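You operate a simulated robot arm through the tools that you are given. There is no shell and no other tool. Be economical: measure what you need, move in short steps, check, and stop when the job is done.

Carry out the task below with a simulated robot arm. There is one attempt and no reset: what you move stays moved.

TASK
On the dining table, set the cream bowl inside the red one.
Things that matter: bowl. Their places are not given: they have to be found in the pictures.

It is judged by the outcome, as a careful person would: the job done as asked, and still so three seconds after it is handed in. It fails if anything else is knocked over, pushed out of place, dropped, spilled or broken.

THE ROBOT
A 7-joint arm with a two-finger parallel gripper, fixed in place. Base frame: the origin is at the foot of the arm, x ahead of it, y to its left, z up; the work surface is at about z = 0. Lengths are in mm, angles in rad, forces in N, time in s.
With the tool pointing down near the work surface it reaches from about 220 to 580 mm from the base axis. Its first joint turns from -1.152 to 1.152 rad. Payload 2.5 kg.
Tool frame: the origin (TCP) lies between the finger pads and is the grasp point; the fingertips stand 23 mm ahead of it; z points along the fingers, y is the line along which they close. The gripper opens to 94 mm. The fingers are 38 mm wide and 10 mm thick; the gripper's body (54 by 96 mm) begins 39 mm behind the TCP.
Orientation is that of the tool frame in the base frame, as a unit quaternion [w, x, y, z]. With the fingers straight down and closing along the base's y, the tool's x points along the base's -x, its y along +y and its z along -z.

THE INTERFACE
- The arm moves only by the tool send_rows. Its argument "moves" is a list of rows, each an object (a shift or turn left out is 0, a gripper value left out holds the last) with "delta_pos": the shift along the tool's x, y, z in mm, a list of three; "rotation": the turn, a rotation vector about the tool's x, y, z in rad, a list of three; "jaw": the opening in per cent of the stroke, from 0 (shut) to 100 (fully open). In form: [{"delta_pos": [dx, dy, dz], "rotation": [ax, ay, az], "jaw": jaw}, ...]. A call has 1 to 8 rows; each row shifts and turns the commanded pose from where the row before left it, along the tool's axes as they then stand. A row lasts 0.2 s, in which the tool goes at most 50 mm and 0.15 rad; a call with a longer step from one row to the next is refused whole, and so is a gripper value outside its range. A pose out of reach is approached as far as the arm can. The call stops where the force on the tool passes 40 N (or 10 N more than at its start, if that is more) or the arm is blocked; 0.2 s more then pass. The fingers move at their own pace (about 108 mm/s each) and stop on an object; they squeeze with about 23 N. The grip force told is the motor's: it shows also when the fingers shut on nothing. Time passes only in rows, and 0.2 s behind the last, so rows that do not move let the fingers close. It gives the time, the measured TCP pose, the force on the tool (base axes), the opening and the grip force at its end, in the units of the frame above (readings bear some noise).
- Cameras (640 x 400 px; columns grow to the right, rows downward): "scene" is fixed at [121.9, -411, 538.9]; the picture's right is [0.80, -0.60, 0.00], its down [-0.37, -0.50, -0.78] and it looks along [0.47, 0.63, -0.62] (base axes); focal length 222 px, centre (320, 200). "wrist" rides on the gripper at [-39, 0, -44] in the tool frame; the picture's right is [0.00, -1.00, 0.00], its down [0.97, 0.00, -0.24] and it looks along [0.24, 0.00, 0.97] (tool axes); focal length 218 px, centre (320, 200).
- camera(camera): a new picture of that camera. No time passes.
- probe_pixels(camera, pixels): for up to 12 pixels [column, row] of the newest picture of that camera ("zoom" is the newest enlarged one), the place [x, y, z] in the base frame of the surface seen there, good to about 2 mm. No time passes.
- close_up(camera, box): a new picture of the part [left, top, right, bottom] of that camera's present view, enlarged. No time passes.
- hand_in(): hands the job in; it is judged then, once.

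Work in short steps. Measure before you move; look again where a grasp or a placing could have gone wrong, and mend it. You have 60 turns and 22 pictures in all, the two below and enlarged ones among them. Open the gripper and draw the arm clear of the work before you hand the job in, unless the task says otherwise; then end with one line.

The tools are called by a JSON object that holds its "fn" and its "kwargs". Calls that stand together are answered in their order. send_rows: Moves the arm, as the interface text tells. Its arguments: {"type":"object","properties":{"moves":{"type":"array","items":{"type":"object","properties":{"delta_pos":{"type":"array","items":{"type":"number"}},"rotation":{"type":"array","items":{"type":"number"}},"jaw":{"type":"number"}}}}},"required":["moves"]} The other tools are called the same way: camera (camera) takes a picture; probe_pixels (camera, pixels) gives the place of the surface under pixels of a picture; close_up (camera, box) takes an enlarged picture of a part of a camera's view; hand_in () hands the job in.

At the start:

```text
t: 0.0
tcp_pos: [401.9, -222.1, 348.6]
tcp_rot: [0.0, 0.001, 1.0, 0.0]
wrist_force: [-0.7, 0.1, -0.3]
opening: 93.9
grasp_force: 0.1
```

scene: 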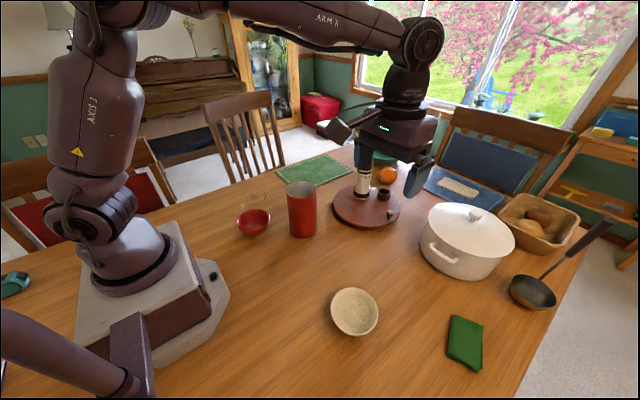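
wrist: 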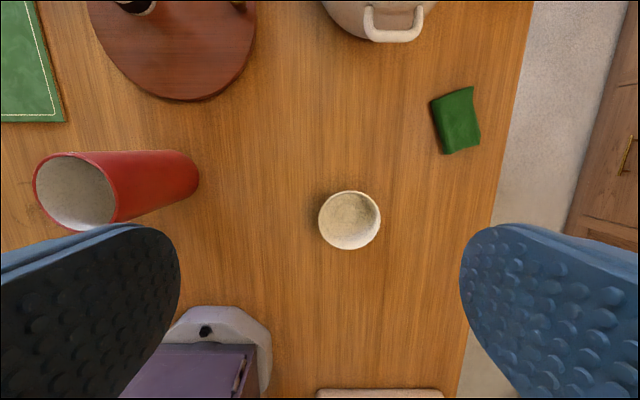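

The cream bowl is at scene (354,312) and the red one at (253,222). I'll probe their rims, centres and surroundings.

{"fn": "close_up", "kwargs": {"camera": "scene", "box": [210, 160, 410, 360]}}

{"fn": "probe_pixels", "kwargs": {"camera": "scene", "pixels": [[331, 305], [378, 308], [355, 289], [352, 335], [353, 312], [237, 222], [270, 216], [254, 209], [252, 235], [254, 219], [290, 185], [302, 235]]}}

{"fn": "probe_pixels", "kwargs": {"camera": "wrist", "pixels": [[321, 220], [378, 220], [349, 193], [349, 247], [349, 218]]}}

```text
2.00 times, centred on (310, 260) of scene
```

zoom: 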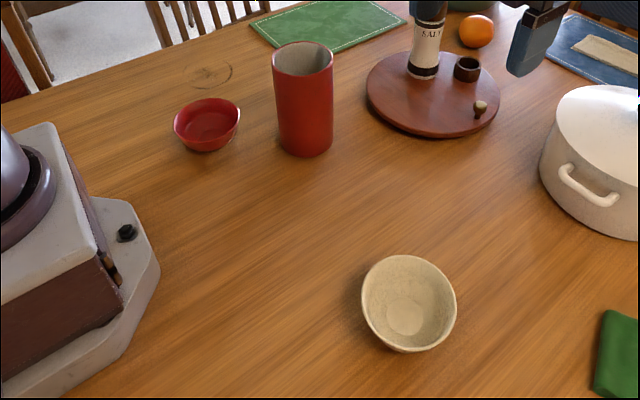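

```text
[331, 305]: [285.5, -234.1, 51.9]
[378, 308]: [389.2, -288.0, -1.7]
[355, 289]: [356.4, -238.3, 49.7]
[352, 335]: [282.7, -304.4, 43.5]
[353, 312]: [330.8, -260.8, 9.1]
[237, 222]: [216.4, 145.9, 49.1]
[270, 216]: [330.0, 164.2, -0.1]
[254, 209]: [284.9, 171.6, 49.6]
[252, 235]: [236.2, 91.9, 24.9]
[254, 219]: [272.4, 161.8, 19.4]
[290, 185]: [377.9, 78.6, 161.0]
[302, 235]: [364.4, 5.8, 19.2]
```

```text
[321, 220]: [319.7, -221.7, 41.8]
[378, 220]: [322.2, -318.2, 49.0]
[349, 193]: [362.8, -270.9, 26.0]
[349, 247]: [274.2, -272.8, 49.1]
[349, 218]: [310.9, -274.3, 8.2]
```

I'll probe finer along both rims in the enlarged picture.

{"fn": "close_up", "kwargs": {"camera": "scene", "box": [213, 197, 293, 247]}}

{"fn": "probe_pixels", "kwargs": {"camera": "wrist", "pixels": [[320, 220], [379, 220], [349, 192], [349, 246], [330, 200], [370, 200], [330, 240], [369, 240], [323, 220], [376, 220], [349, 196], [349, 243]]}}

```text
8.00 times, centred on (253, 222) of scene
```

zoom: 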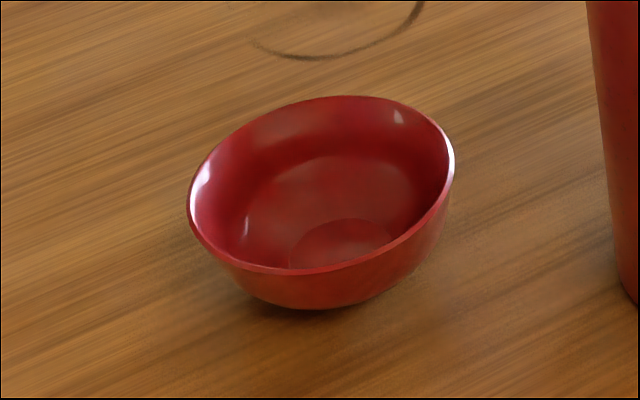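

```text
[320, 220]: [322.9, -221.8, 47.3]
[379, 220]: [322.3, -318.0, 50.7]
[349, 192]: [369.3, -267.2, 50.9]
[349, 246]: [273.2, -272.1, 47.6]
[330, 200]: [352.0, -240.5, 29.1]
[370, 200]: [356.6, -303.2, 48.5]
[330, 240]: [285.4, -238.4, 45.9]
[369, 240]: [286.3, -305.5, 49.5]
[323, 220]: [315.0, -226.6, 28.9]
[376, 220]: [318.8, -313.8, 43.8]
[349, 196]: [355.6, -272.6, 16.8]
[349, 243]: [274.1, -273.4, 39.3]
```

{"fn": "probe_pixels", "kwargs": {"camera": "zoom", "pixels": [[189, 200], [453, 165], [350, 97], [290, 272], [420, 112], [230, 145], [360, 262], [215, 246], [420, 225], [342, 240], [300, 307], [340, 180]]}}

```text
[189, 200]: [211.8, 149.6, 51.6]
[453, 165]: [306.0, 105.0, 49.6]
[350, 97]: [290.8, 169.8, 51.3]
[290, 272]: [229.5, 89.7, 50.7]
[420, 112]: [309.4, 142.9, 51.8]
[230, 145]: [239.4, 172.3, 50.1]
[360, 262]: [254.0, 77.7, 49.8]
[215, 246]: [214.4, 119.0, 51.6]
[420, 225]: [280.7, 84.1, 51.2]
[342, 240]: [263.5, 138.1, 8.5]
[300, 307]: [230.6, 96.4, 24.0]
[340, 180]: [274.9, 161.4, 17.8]
```

Cream bowl: centre about (321,-270), rim radius 48 at z 51. Red bowl: centre about (260.5,127.5), radius 50.5. I'll grip the cream rim on its +y side; first I go above it.

{"fn": "send_rows", "kwargs": {"moves": [{"delta_pos": [16.2, -0.4, 45], "jaw": 60}, {"delta_pos": [16.2, -0.4, 45]}, {"delta_pos": [16.2, -0.4, 45]}, {"delta_pos": [16.2, -0.4, 45]}, {"delta_pos": [16.2, -0.4, 45]}, {"delta_pos": [0, 0, 24]}, {"delta_pos": [0, 0, 0]}]}}

{"fn": "camera", "kwargs": {"camera": "wrist"}}

```text
t: 1.6
tcp_pos: [323.9, -222.6, 99.7]
tcp_rot: [0.0, 0.0, 1.0, 0.001]
wrist_force: [-0.4, -0.6, 0.7]
opening: 56.5
grasp_force: 0.1
```

```text
17 pictures are left
```

wrist: 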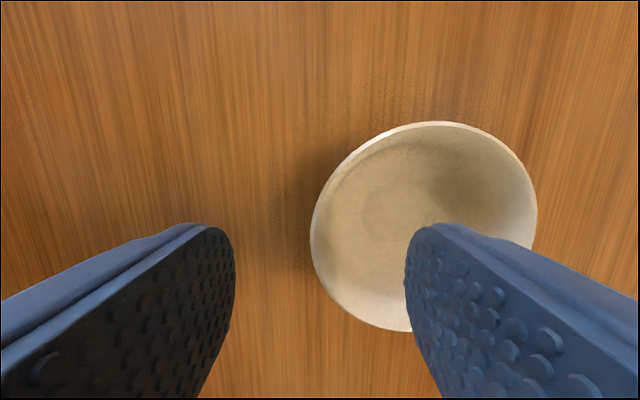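

{"fn": "probe_pixels", "kwargs": {"camera": "wrist", "pixels": [[312, 235], [313, 220], [317, 260], [440, 124], [536, 200], [345, 163], [360, 313], [505, 146], [322, 235], [335, 235], [350, 235]]}}

```text
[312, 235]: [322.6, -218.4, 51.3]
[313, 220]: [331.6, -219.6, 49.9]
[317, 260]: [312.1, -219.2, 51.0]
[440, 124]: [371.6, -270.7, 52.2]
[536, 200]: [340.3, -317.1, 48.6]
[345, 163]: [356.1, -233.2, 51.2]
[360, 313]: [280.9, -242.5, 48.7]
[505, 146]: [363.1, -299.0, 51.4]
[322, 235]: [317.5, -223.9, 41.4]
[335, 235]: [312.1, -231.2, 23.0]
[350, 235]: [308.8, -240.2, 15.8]
```

The rim at +y sits at about y=-219 outside and -223 inside. I lower so the tips sit about 14 mm below the rim, then close.

{"fn": "send_rows", "kwargs": {"moves": [{"delta_pos": [2.5, 0.6, 15]}, {"delta_pos": [0, 0, 15]}, {"delta_pos": [0, 0, 9.5]}, {"delta_pos": [0, 0, 0]}, {"jaw": 0}, {}, {}]}}

{"fn": "camera", "kwargs": {"camera": "wrist"}}

```text
t: 3.2
tcp_pos: [319.2, -222.7, 60.6]
tcp_rot: [0.0, 0.0, 1.0, 0.0]
wrist_force: [-3.1, 2.1, 6.3]
opening: 15.1
grasp_force: 23.4
```

```text
16 pictures are left
```

wrist: 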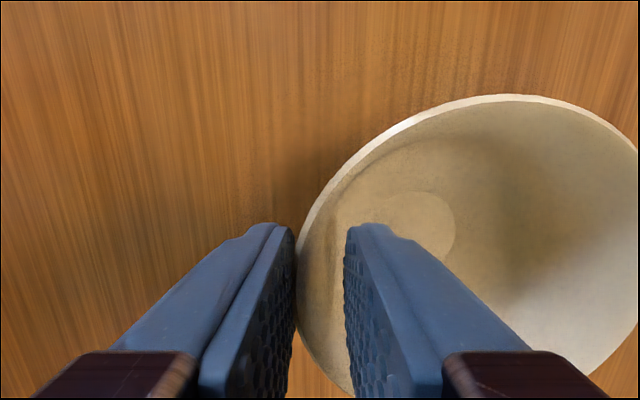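

Opening 15 mm with 23 N: the rim is between the pads. I lift a little and check.

{"fn": "send_rows", "kwargs": {"moves": [{"delta_pos": [0, 0, -10]}, {"delta_pos": [0, 0, -15]}, {"delta_pos": [0, 0, -15]}, {}]}}

{"fn": "close_up", "kwargs": {"camera": "scene", "box": [270, 200, 430, 340]}}

{"fn": "camera", "kwargs": {"camera": "wrist"}}

```text
t: 4.2
tcp_pos: [320.0, -220.6, 100.6]
tcp_rot: [0.0, 0.0, 1.0, 0.0]
wrist_force: [0.0, 0.6, -0.7]
opening: 9.6
grasp_force: 22.8
```

```text
2.86 times, centred on (350, 270) of scene
```

zoom: 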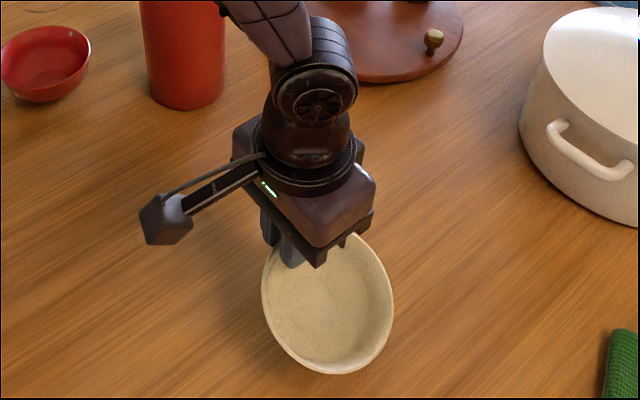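

```text
14 pictures are left
```

wrist: 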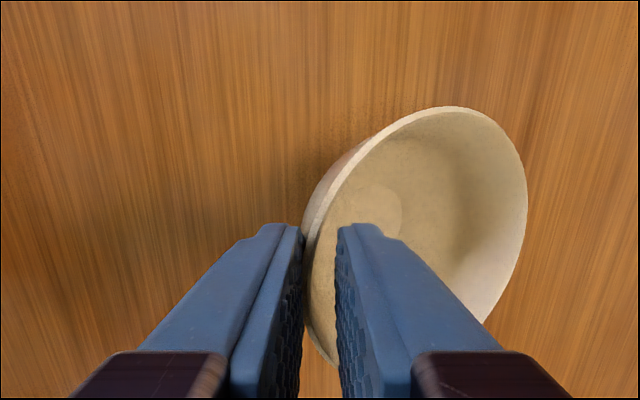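

The bowl is held but sags. I measure its tilt.

{"fn": "probe_pixels", "kwargs": {"camera": "wrist", "pixels": [[305, 225], [330, 180], [460, 108], [510, 140], [524, 210], [485, 315], [400, 118], [490, 122]]}}

{"fn": "probe_pixels", "kwargs": {"camera": "zoom", "pixels": [[265, 290], [300, 355], [340, 371], [380, 345], [391, 300], [375, 255]]}}

```text
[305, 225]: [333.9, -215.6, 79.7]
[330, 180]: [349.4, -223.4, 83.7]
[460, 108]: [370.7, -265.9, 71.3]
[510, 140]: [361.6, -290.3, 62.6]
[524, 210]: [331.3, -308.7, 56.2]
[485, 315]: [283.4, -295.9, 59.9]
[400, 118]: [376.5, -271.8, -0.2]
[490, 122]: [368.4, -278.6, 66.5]
```

```text
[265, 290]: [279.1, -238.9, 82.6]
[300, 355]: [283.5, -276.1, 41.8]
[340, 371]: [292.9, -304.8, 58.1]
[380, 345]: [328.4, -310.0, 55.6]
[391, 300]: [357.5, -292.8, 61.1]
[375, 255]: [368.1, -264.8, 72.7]
```

The bowl tilts about 0.34 rad (its -y side lower), pads now flush with the wall. I lift and turn the tool +0.34 about its x to level the bowl.

{"fn": "send_rows", "kwargs": {"moves": [{"delta_pos": [0, 0, -25]}, {"delta_pos": [0, 0, -30]}, {"delta_pos": [0, 0, -30]}, {"delta_pos": [0, 0, -30]}, {"delta_pos": [0, 0, -30], "rotation": [0.085, 0, 0]}, {"rotation": [0.085, 0, 0]}, {"rotation": [0.085, 0, 0]}, {"rotation": [0.085, 0, 0]}]}}

{"fn": "camera", "kwargs": {"camera": "wrist"}}

{"fn": "camera", "kwargs": {"camera": "scene"}}

```text
t: 6.0
tcp_pos: [318.7, -223.9, 245.3]
tcp_rot: [0.0, 0.0, 0.985, -0.17]
wrist_force: [-1.2, 0.4, -1.9]
opening: 9.3
grasp_force: 22.9
```

```text
13 pictures are left
```

wrist: 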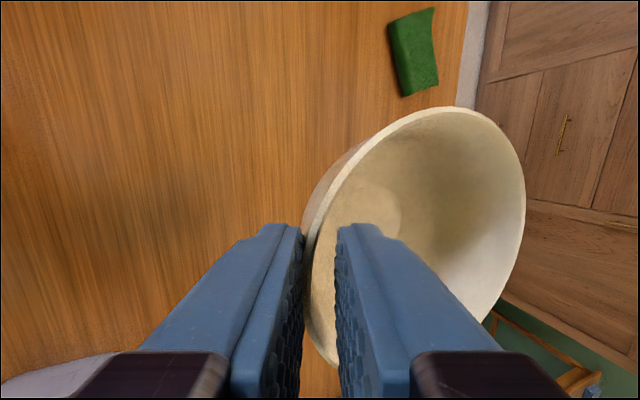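

```text
12 pictures are left
```

scene: 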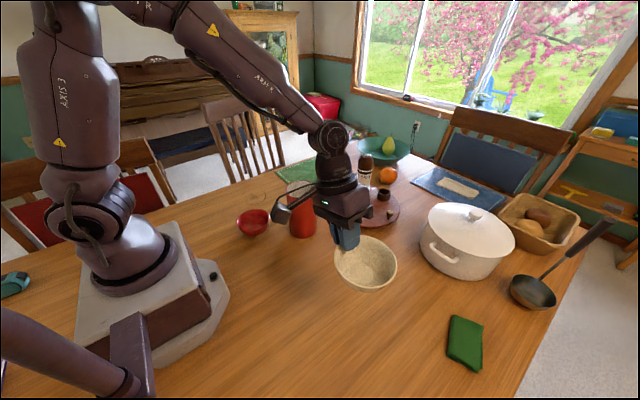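

The bowl hangs unchanged in the tool; I probe the rim to check level and find its centre relative to the TCP.

{"fn": "probe_pixels", "kwargs": {"camera": "wrist", "pixels": [[305, 225], [318, 195], [345, 158], [458, 109], [508, 140], [523, 210], [484, 315], [490, 122], [430, 109], [320, 345], [385, 200]]}}

```text
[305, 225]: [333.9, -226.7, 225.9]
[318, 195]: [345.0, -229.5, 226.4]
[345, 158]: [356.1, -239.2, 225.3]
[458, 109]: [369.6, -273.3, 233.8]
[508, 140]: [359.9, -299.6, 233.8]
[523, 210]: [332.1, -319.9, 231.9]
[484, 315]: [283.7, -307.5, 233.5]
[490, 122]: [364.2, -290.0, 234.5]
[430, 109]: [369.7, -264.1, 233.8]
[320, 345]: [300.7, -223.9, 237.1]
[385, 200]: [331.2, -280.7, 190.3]
```

The bowl is level (rim z 234), centre (320.5,-271.5), i.e. offset about (+2,-47.5) from the TCP. I travel at this height towards the red bowl, first shifting x to 260.

{"fn": "send_rows", "kwargs": {"moves": [{"delta_pos": [20, -3.3, -9.4]}, {"delta_pos": [20, -3.3, -9.4]}, {"delta_pos": [20, -3.3, -9.4]}, {"delta_pos": [0, 28.3, -10]}, {"delta_pos": [0, 37.7, -13.3]}, {"delta_pos": [0, 37.7, -13.3]}, {"delta_pos": [0, 37.7, -13.3]}, {"delta_pos": [0, 37.7, -13.3]}]}}

{"fn": "send_rows", "kwargs": {"moves": [{"delta_pos": [0, 37.7, -13.3]}, {"delta_pos": [0, 37.7, -13.3]}, {"delta_pos": [0, 37.7, -13.3]}, {"delta_pos": [0, 37.7, -13.3]}, {"delta_pos": [0, 28.3, -10]}, {"delta_pos": [0, 18.9, -6.7]}, {}]}}

{"fn": "camera", "kwargs": {"camera": "scene"}}

{"fn": "camera", "kwargs": {"camera": "wrist"}}

```text
t: 7.8
tcp_pos: [256.6, -31.0, 275.0]
tcp_rot: [0.001, 0.001, 0.986, -0.169]
wrist_force: [-0.1, 0.0, -1.3]
opening: 9.3
grasp_force: 22.8
```

```text
t: 9.4
tcp_pos: [258.7, 176.3, 276.5]
tcp_rot: [0.0, 0.0, 0.986, -0.169]
wrist_force: [0.2, 0.7, -1.2]
opening: 9.2
grasp_force: 22.8
```

```text
11 pictures are left
```

scene: 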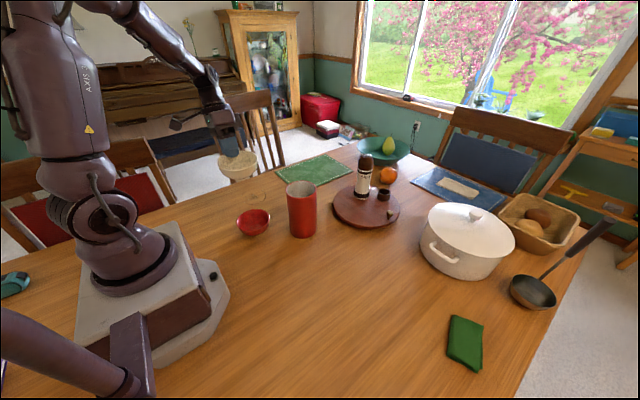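

```text
10 pictures are left
```

wrist: 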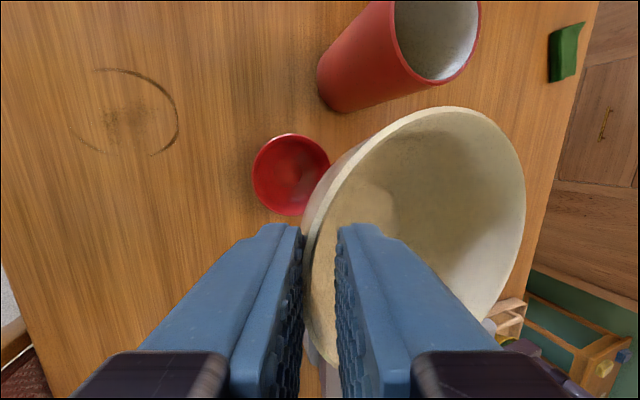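

Arrived above; the red rim is visible at wrist (290,135)-(253,180). I re-measure red's rim and the held bowl's rim.

{"fn": "probe_pixels", "kwargs": {"camera": "wrist", "pixels": [[254, 178], [291, 135], [325, 155], [280, 213], [263, 150], [260, 200], [458, 109], [508, 140], [523, 210], [484, 315], [430, 109], [310, 140]]}}

{"fn": "close_up", "kwargs": {"camera": "scene", "box": [213, 197, 293, 247]}}

{"fn": "probe_pixels", "kwargs": {"camera": "zoom", "pixels": [[190, 200], [452, 165], [350, 98], [290, 271], [420, 113], [231, 146], [360, 262], [215, 245], [420, 225], [265, 118], [385, 98], [197, 175]]}}

```text
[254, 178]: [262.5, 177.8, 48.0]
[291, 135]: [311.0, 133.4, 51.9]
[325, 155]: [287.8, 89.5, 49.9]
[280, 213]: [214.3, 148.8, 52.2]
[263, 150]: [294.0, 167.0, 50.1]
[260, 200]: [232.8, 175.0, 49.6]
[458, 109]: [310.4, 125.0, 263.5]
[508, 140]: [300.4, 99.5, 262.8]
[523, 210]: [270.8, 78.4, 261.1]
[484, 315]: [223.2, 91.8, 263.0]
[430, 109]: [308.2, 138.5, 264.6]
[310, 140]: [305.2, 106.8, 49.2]
```

```text
8.00 times, centred on (253, 222) of scene
```

zoom: 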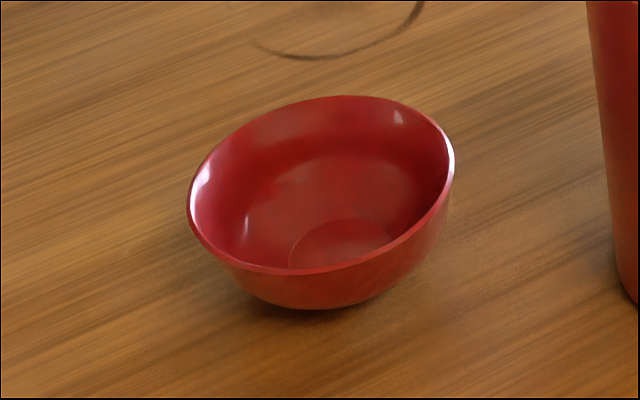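

```text
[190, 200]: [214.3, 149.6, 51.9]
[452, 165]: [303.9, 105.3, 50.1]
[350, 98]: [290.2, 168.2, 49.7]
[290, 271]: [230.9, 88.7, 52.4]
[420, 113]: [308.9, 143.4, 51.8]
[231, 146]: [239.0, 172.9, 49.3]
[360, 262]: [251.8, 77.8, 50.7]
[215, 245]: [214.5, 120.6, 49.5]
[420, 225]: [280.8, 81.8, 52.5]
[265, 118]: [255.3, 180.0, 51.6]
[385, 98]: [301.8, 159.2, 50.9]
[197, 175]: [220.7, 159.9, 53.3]
```

Red centre ≈ (261.3,128.5); held cream bowl ≈ (260,128), already aligned to about 1 mm. I lower 174 mm, to just inside the red rim, with a 1 mm correction.

{"fn": "send_rows", "kwargs": {"moves": [{"delta_pos": [-1, 10.2, 27.1]}, {"delta_pos": [0, 9.7, 27.3]}, {"delta_pos": [0, 9.7, 27.3]}, {"delta_pos": [0, 9.7, 27.3]}, {"delta_pos": [0, 9.7, 27.3]}, {"delta_pos": [0, 5, 14.1]}, {}]}}

{"fn": "close_up", "kwargs": {"camera": "scene", "box": [193, 172, 313, 247]}}

```text
t: 11.0
tcp_pos: [260.9, 177.2, 114.1]
tcp_rot: [0.001, 0.0, 0.985, -0.17]
wrist_force: [0.0, 0.0, -1.8]
opening: 9.2
grasp_force: 22.7
```

```text
5.33 times, centred on (253, 210) of scene
```

zoom: 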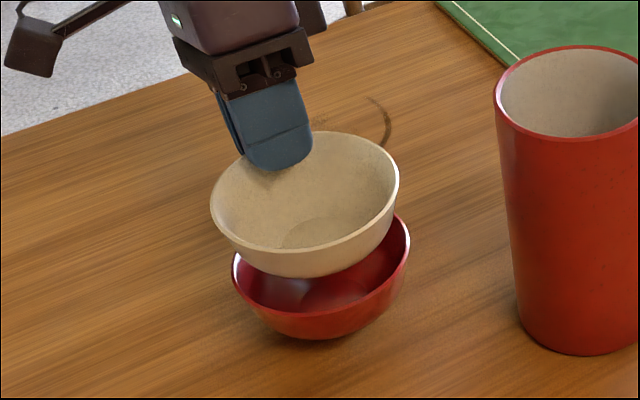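

{"fn": "probe_pixels", "kwargs": {"camera": "zoom", "pixels": [[212, 205], [398, 180], [385, 150], [350, 134], [285, 250], [330, 240], [375, 215], [235, 240], [360, 137], [233, 275], [320, 313], [409, 245]]}}

```text
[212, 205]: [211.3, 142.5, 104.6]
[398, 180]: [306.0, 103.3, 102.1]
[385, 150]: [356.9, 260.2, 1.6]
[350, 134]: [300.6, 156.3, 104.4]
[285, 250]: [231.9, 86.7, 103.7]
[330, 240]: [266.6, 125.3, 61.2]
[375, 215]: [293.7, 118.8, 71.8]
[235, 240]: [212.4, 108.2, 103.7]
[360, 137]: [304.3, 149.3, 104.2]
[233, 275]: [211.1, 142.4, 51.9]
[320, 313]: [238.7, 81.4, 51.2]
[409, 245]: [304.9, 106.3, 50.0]
```

Aligned within about 1 mm. I descend 30 mm, then in small steps while watching force.

{"fn": "send_rows", "kwargs": {"moves": [{"delta_pos": [0, 5, 14.1]}, {"delta_pos": [0, 5, 14.1]}, {}]}}

{"fn": "send_rows", "kwargs": {"moves": [{"delta_pos": [0, 1.0, 2.8]}, {}]}}

{"fn": "close_up", "kwargs": {"camera": "scene", "box": [213, 187, 293, 237]}}

```text
t: 11.8
tcp_pos: [259.3, 177.2, 86.1]
tcp_rot: [-0.001, 0.0, 0.985, -0.17]
wrist_force: [0.5, 0.7, -1.9]
opening: 9.5
grasp_force: 23.1
```

```text
t: 12.4
tcp_pos: [260.2, 176.8, 81.6]
tcp_rot: [0.0, 0.0, 0.986, -0.169]
wrist_force: [-1.3, 2.6, 5.8]
opening: 9.4
grasp_force: 23.1
```

```text
8.00 times, centred on (253, 212) of scene
```

zoom: 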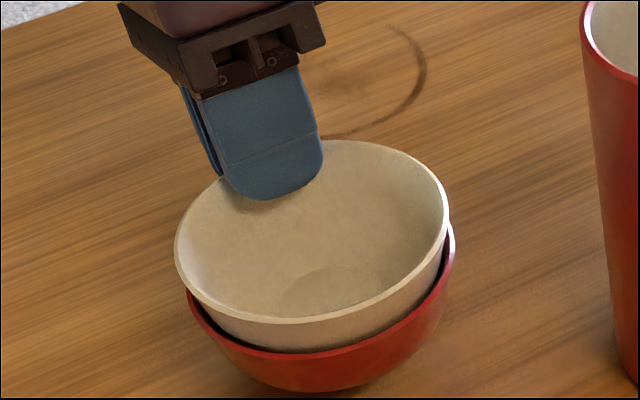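

Contact felt (about 8 N) with the cream rim about 19 mm above the red's. The side force points to +y, so I shift +1 mm in y and down 1.5 mm to see if it settles.

{"fn": "send_rows", "kwargs": {"moves": [{"delta_pos": [0, 1.0, -0.3]}, {}]}}

{"fn": "send_rows", "kwargs": {"moves": [{"delta_pos": [0, 0.5, 1.4]}, {}]}}

{"fn": "probe_pixels", "kwargs": {"camera": "zoom", "pixels": [[177, 250], [447, 215], [380, 146], [300, 321], [400, 285], [190, 300], [453, 250], [300, 358], [400, 325]]}}

```text
t: 13.0
tcp_pos: [259.1, 177.8, 82.6]
tcp_rot: [0.0, 0.0, 0.986, -0.169]
wrist_force: [2.2, -0.1, 1.4]
opening: 9.5
grasp_force: 23.2
```

```text
t: 13.6
tcp_pos: [259.9, 178.2, 81.5]
tcp_rot: [0.001, -0.001, 0.986, -0.168]
wrist_force: [-1.7, 6.9, 11.8]
opening: 9.5
grasp_force: 23.0
```

```text
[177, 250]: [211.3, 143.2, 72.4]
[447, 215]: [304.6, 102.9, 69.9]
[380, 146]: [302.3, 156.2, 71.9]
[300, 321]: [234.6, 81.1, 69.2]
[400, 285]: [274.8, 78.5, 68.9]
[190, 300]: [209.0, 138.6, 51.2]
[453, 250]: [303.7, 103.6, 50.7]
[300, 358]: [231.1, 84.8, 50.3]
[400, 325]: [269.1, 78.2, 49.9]
```

It is seated on its -y side (rim z 69 to 72). I ease the pressure 1 mm and open the jaws slightly to release.

{"fn": "send_rows", "kwargs": {"moves": [{"delta_pos": [0, -0.4, -1.0]}, {"jaw": 14}, {"jaw": 20}, {}, {}]}}

{"fn": "close_up", "kwargs": {"camera": "scene", "box": [213, 187, 293, 237]}}

{"fn": "probe_pixels", "kwargs": {"camera": "zoom", "pixels": [[177, 250], [447, 215], [380, 146], [300, 321], [400, 285], [190, 300], [453, 250], [300, 358], [400, 325]]}}

```text
t: 14.8
tcp_pos: [260.9, 177.5, 82.3]
tcp_rot: [-0.001, 0.0, 0.986, -0.169]
wrist_force: [-0.3, 0.7, -0.4]
opening: 18.5
grasp_force: 0.0
```

```text
8.00 times, centred on (253, 212) of scene
```

zoom: 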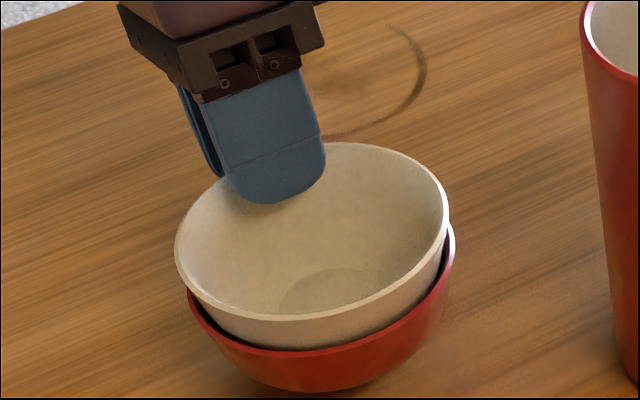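

```text
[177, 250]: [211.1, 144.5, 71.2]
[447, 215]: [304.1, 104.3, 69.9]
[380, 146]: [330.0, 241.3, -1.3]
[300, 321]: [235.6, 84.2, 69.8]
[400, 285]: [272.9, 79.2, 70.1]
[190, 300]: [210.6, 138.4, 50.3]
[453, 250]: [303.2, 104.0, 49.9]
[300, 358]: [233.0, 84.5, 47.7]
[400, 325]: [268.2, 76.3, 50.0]
```

The bowl rests level in the red one (rim z ≈70). I withdraw along the tool axis, away from it, without touching the rim.

{"fn": "send_rows", "kwargs": {"moves": [{"delta_pos": [0, 0, -6]}, {"delta_pos": [0, 0, -10]}, {"delta_pos": [0, 0, -20]}, {"delta_pos": [0, 0, -30], "jaw": 60}, {"delta_pos": [0, 0, -40]}, {"delta_pos": [0, 0, -40]}, {}]}}

{"fn": "close_up", "kwargs": {"camera": "scene", "box": [193, 172, 313, 247]}}

{"fn": "camera", "kwargs": {"camera": "scene"}}

{"fn": "probe_pixels", "kwargs": {"camera": "zoom", "pixels": [[203, 228], [383, 205], [335, 160], [285, 275], [350, 250], [230, 192], [212, 263]]}}

```text
t: 16.4
tcp_pos: [263.4, 227.7, 220.3]
tcp_rot: [0.001, 0.0, 0.986, -0.169]
wrist_force: [-0.9, -0.6, -0.6]
opening: 56.7
grasp_force: 0.0
```

```text
5.33 times, centred on (253, 210) of scene
```

zoom: 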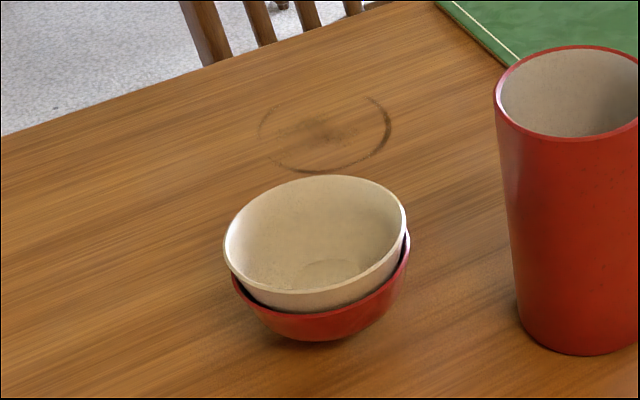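

```text
4 pictures are left
```

scene: 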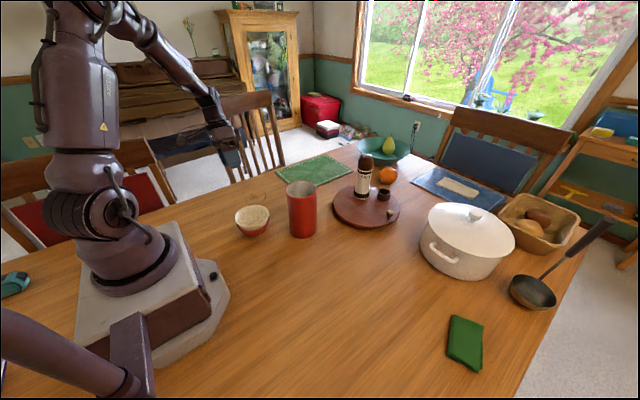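

```text
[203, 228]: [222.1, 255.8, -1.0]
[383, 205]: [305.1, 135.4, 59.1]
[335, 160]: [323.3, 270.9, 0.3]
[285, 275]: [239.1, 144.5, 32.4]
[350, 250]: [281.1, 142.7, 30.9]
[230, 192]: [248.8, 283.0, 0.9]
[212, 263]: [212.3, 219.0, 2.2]
```

The arm is clear; I check the nested rim's level.

{"fn": "probe_pixels", "kwargs": {"camera": "zoom", "pixels": [[225, 243], [405, 225], [350, 178], [285, 292], [360, 280], [300, 180], [235, 280], [408, 250], [300, 315], [395, 203], [245, 208], [235, 268]]}}

```text
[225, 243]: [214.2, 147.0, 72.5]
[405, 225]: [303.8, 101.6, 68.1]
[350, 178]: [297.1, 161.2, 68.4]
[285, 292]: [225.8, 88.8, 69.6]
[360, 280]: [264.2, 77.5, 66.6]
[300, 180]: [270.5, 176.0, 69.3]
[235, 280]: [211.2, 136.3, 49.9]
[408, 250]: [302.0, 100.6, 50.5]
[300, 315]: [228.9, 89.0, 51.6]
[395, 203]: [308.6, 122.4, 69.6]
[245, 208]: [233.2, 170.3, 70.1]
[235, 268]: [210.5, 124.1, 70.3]
```

The cream bowl sits level and centred in the red one (rim about z 69, red rim about 50). Nothing else has moved, so I hand in.

{"fn": "hand_in", "kwargs": {}}

```text
The job is handed in.
```

The cream bowl is now resting level inside the red bowl, its rim about 19 mm above the red one. Nothing else was disturbed, and the gripper is open and the arm clear.
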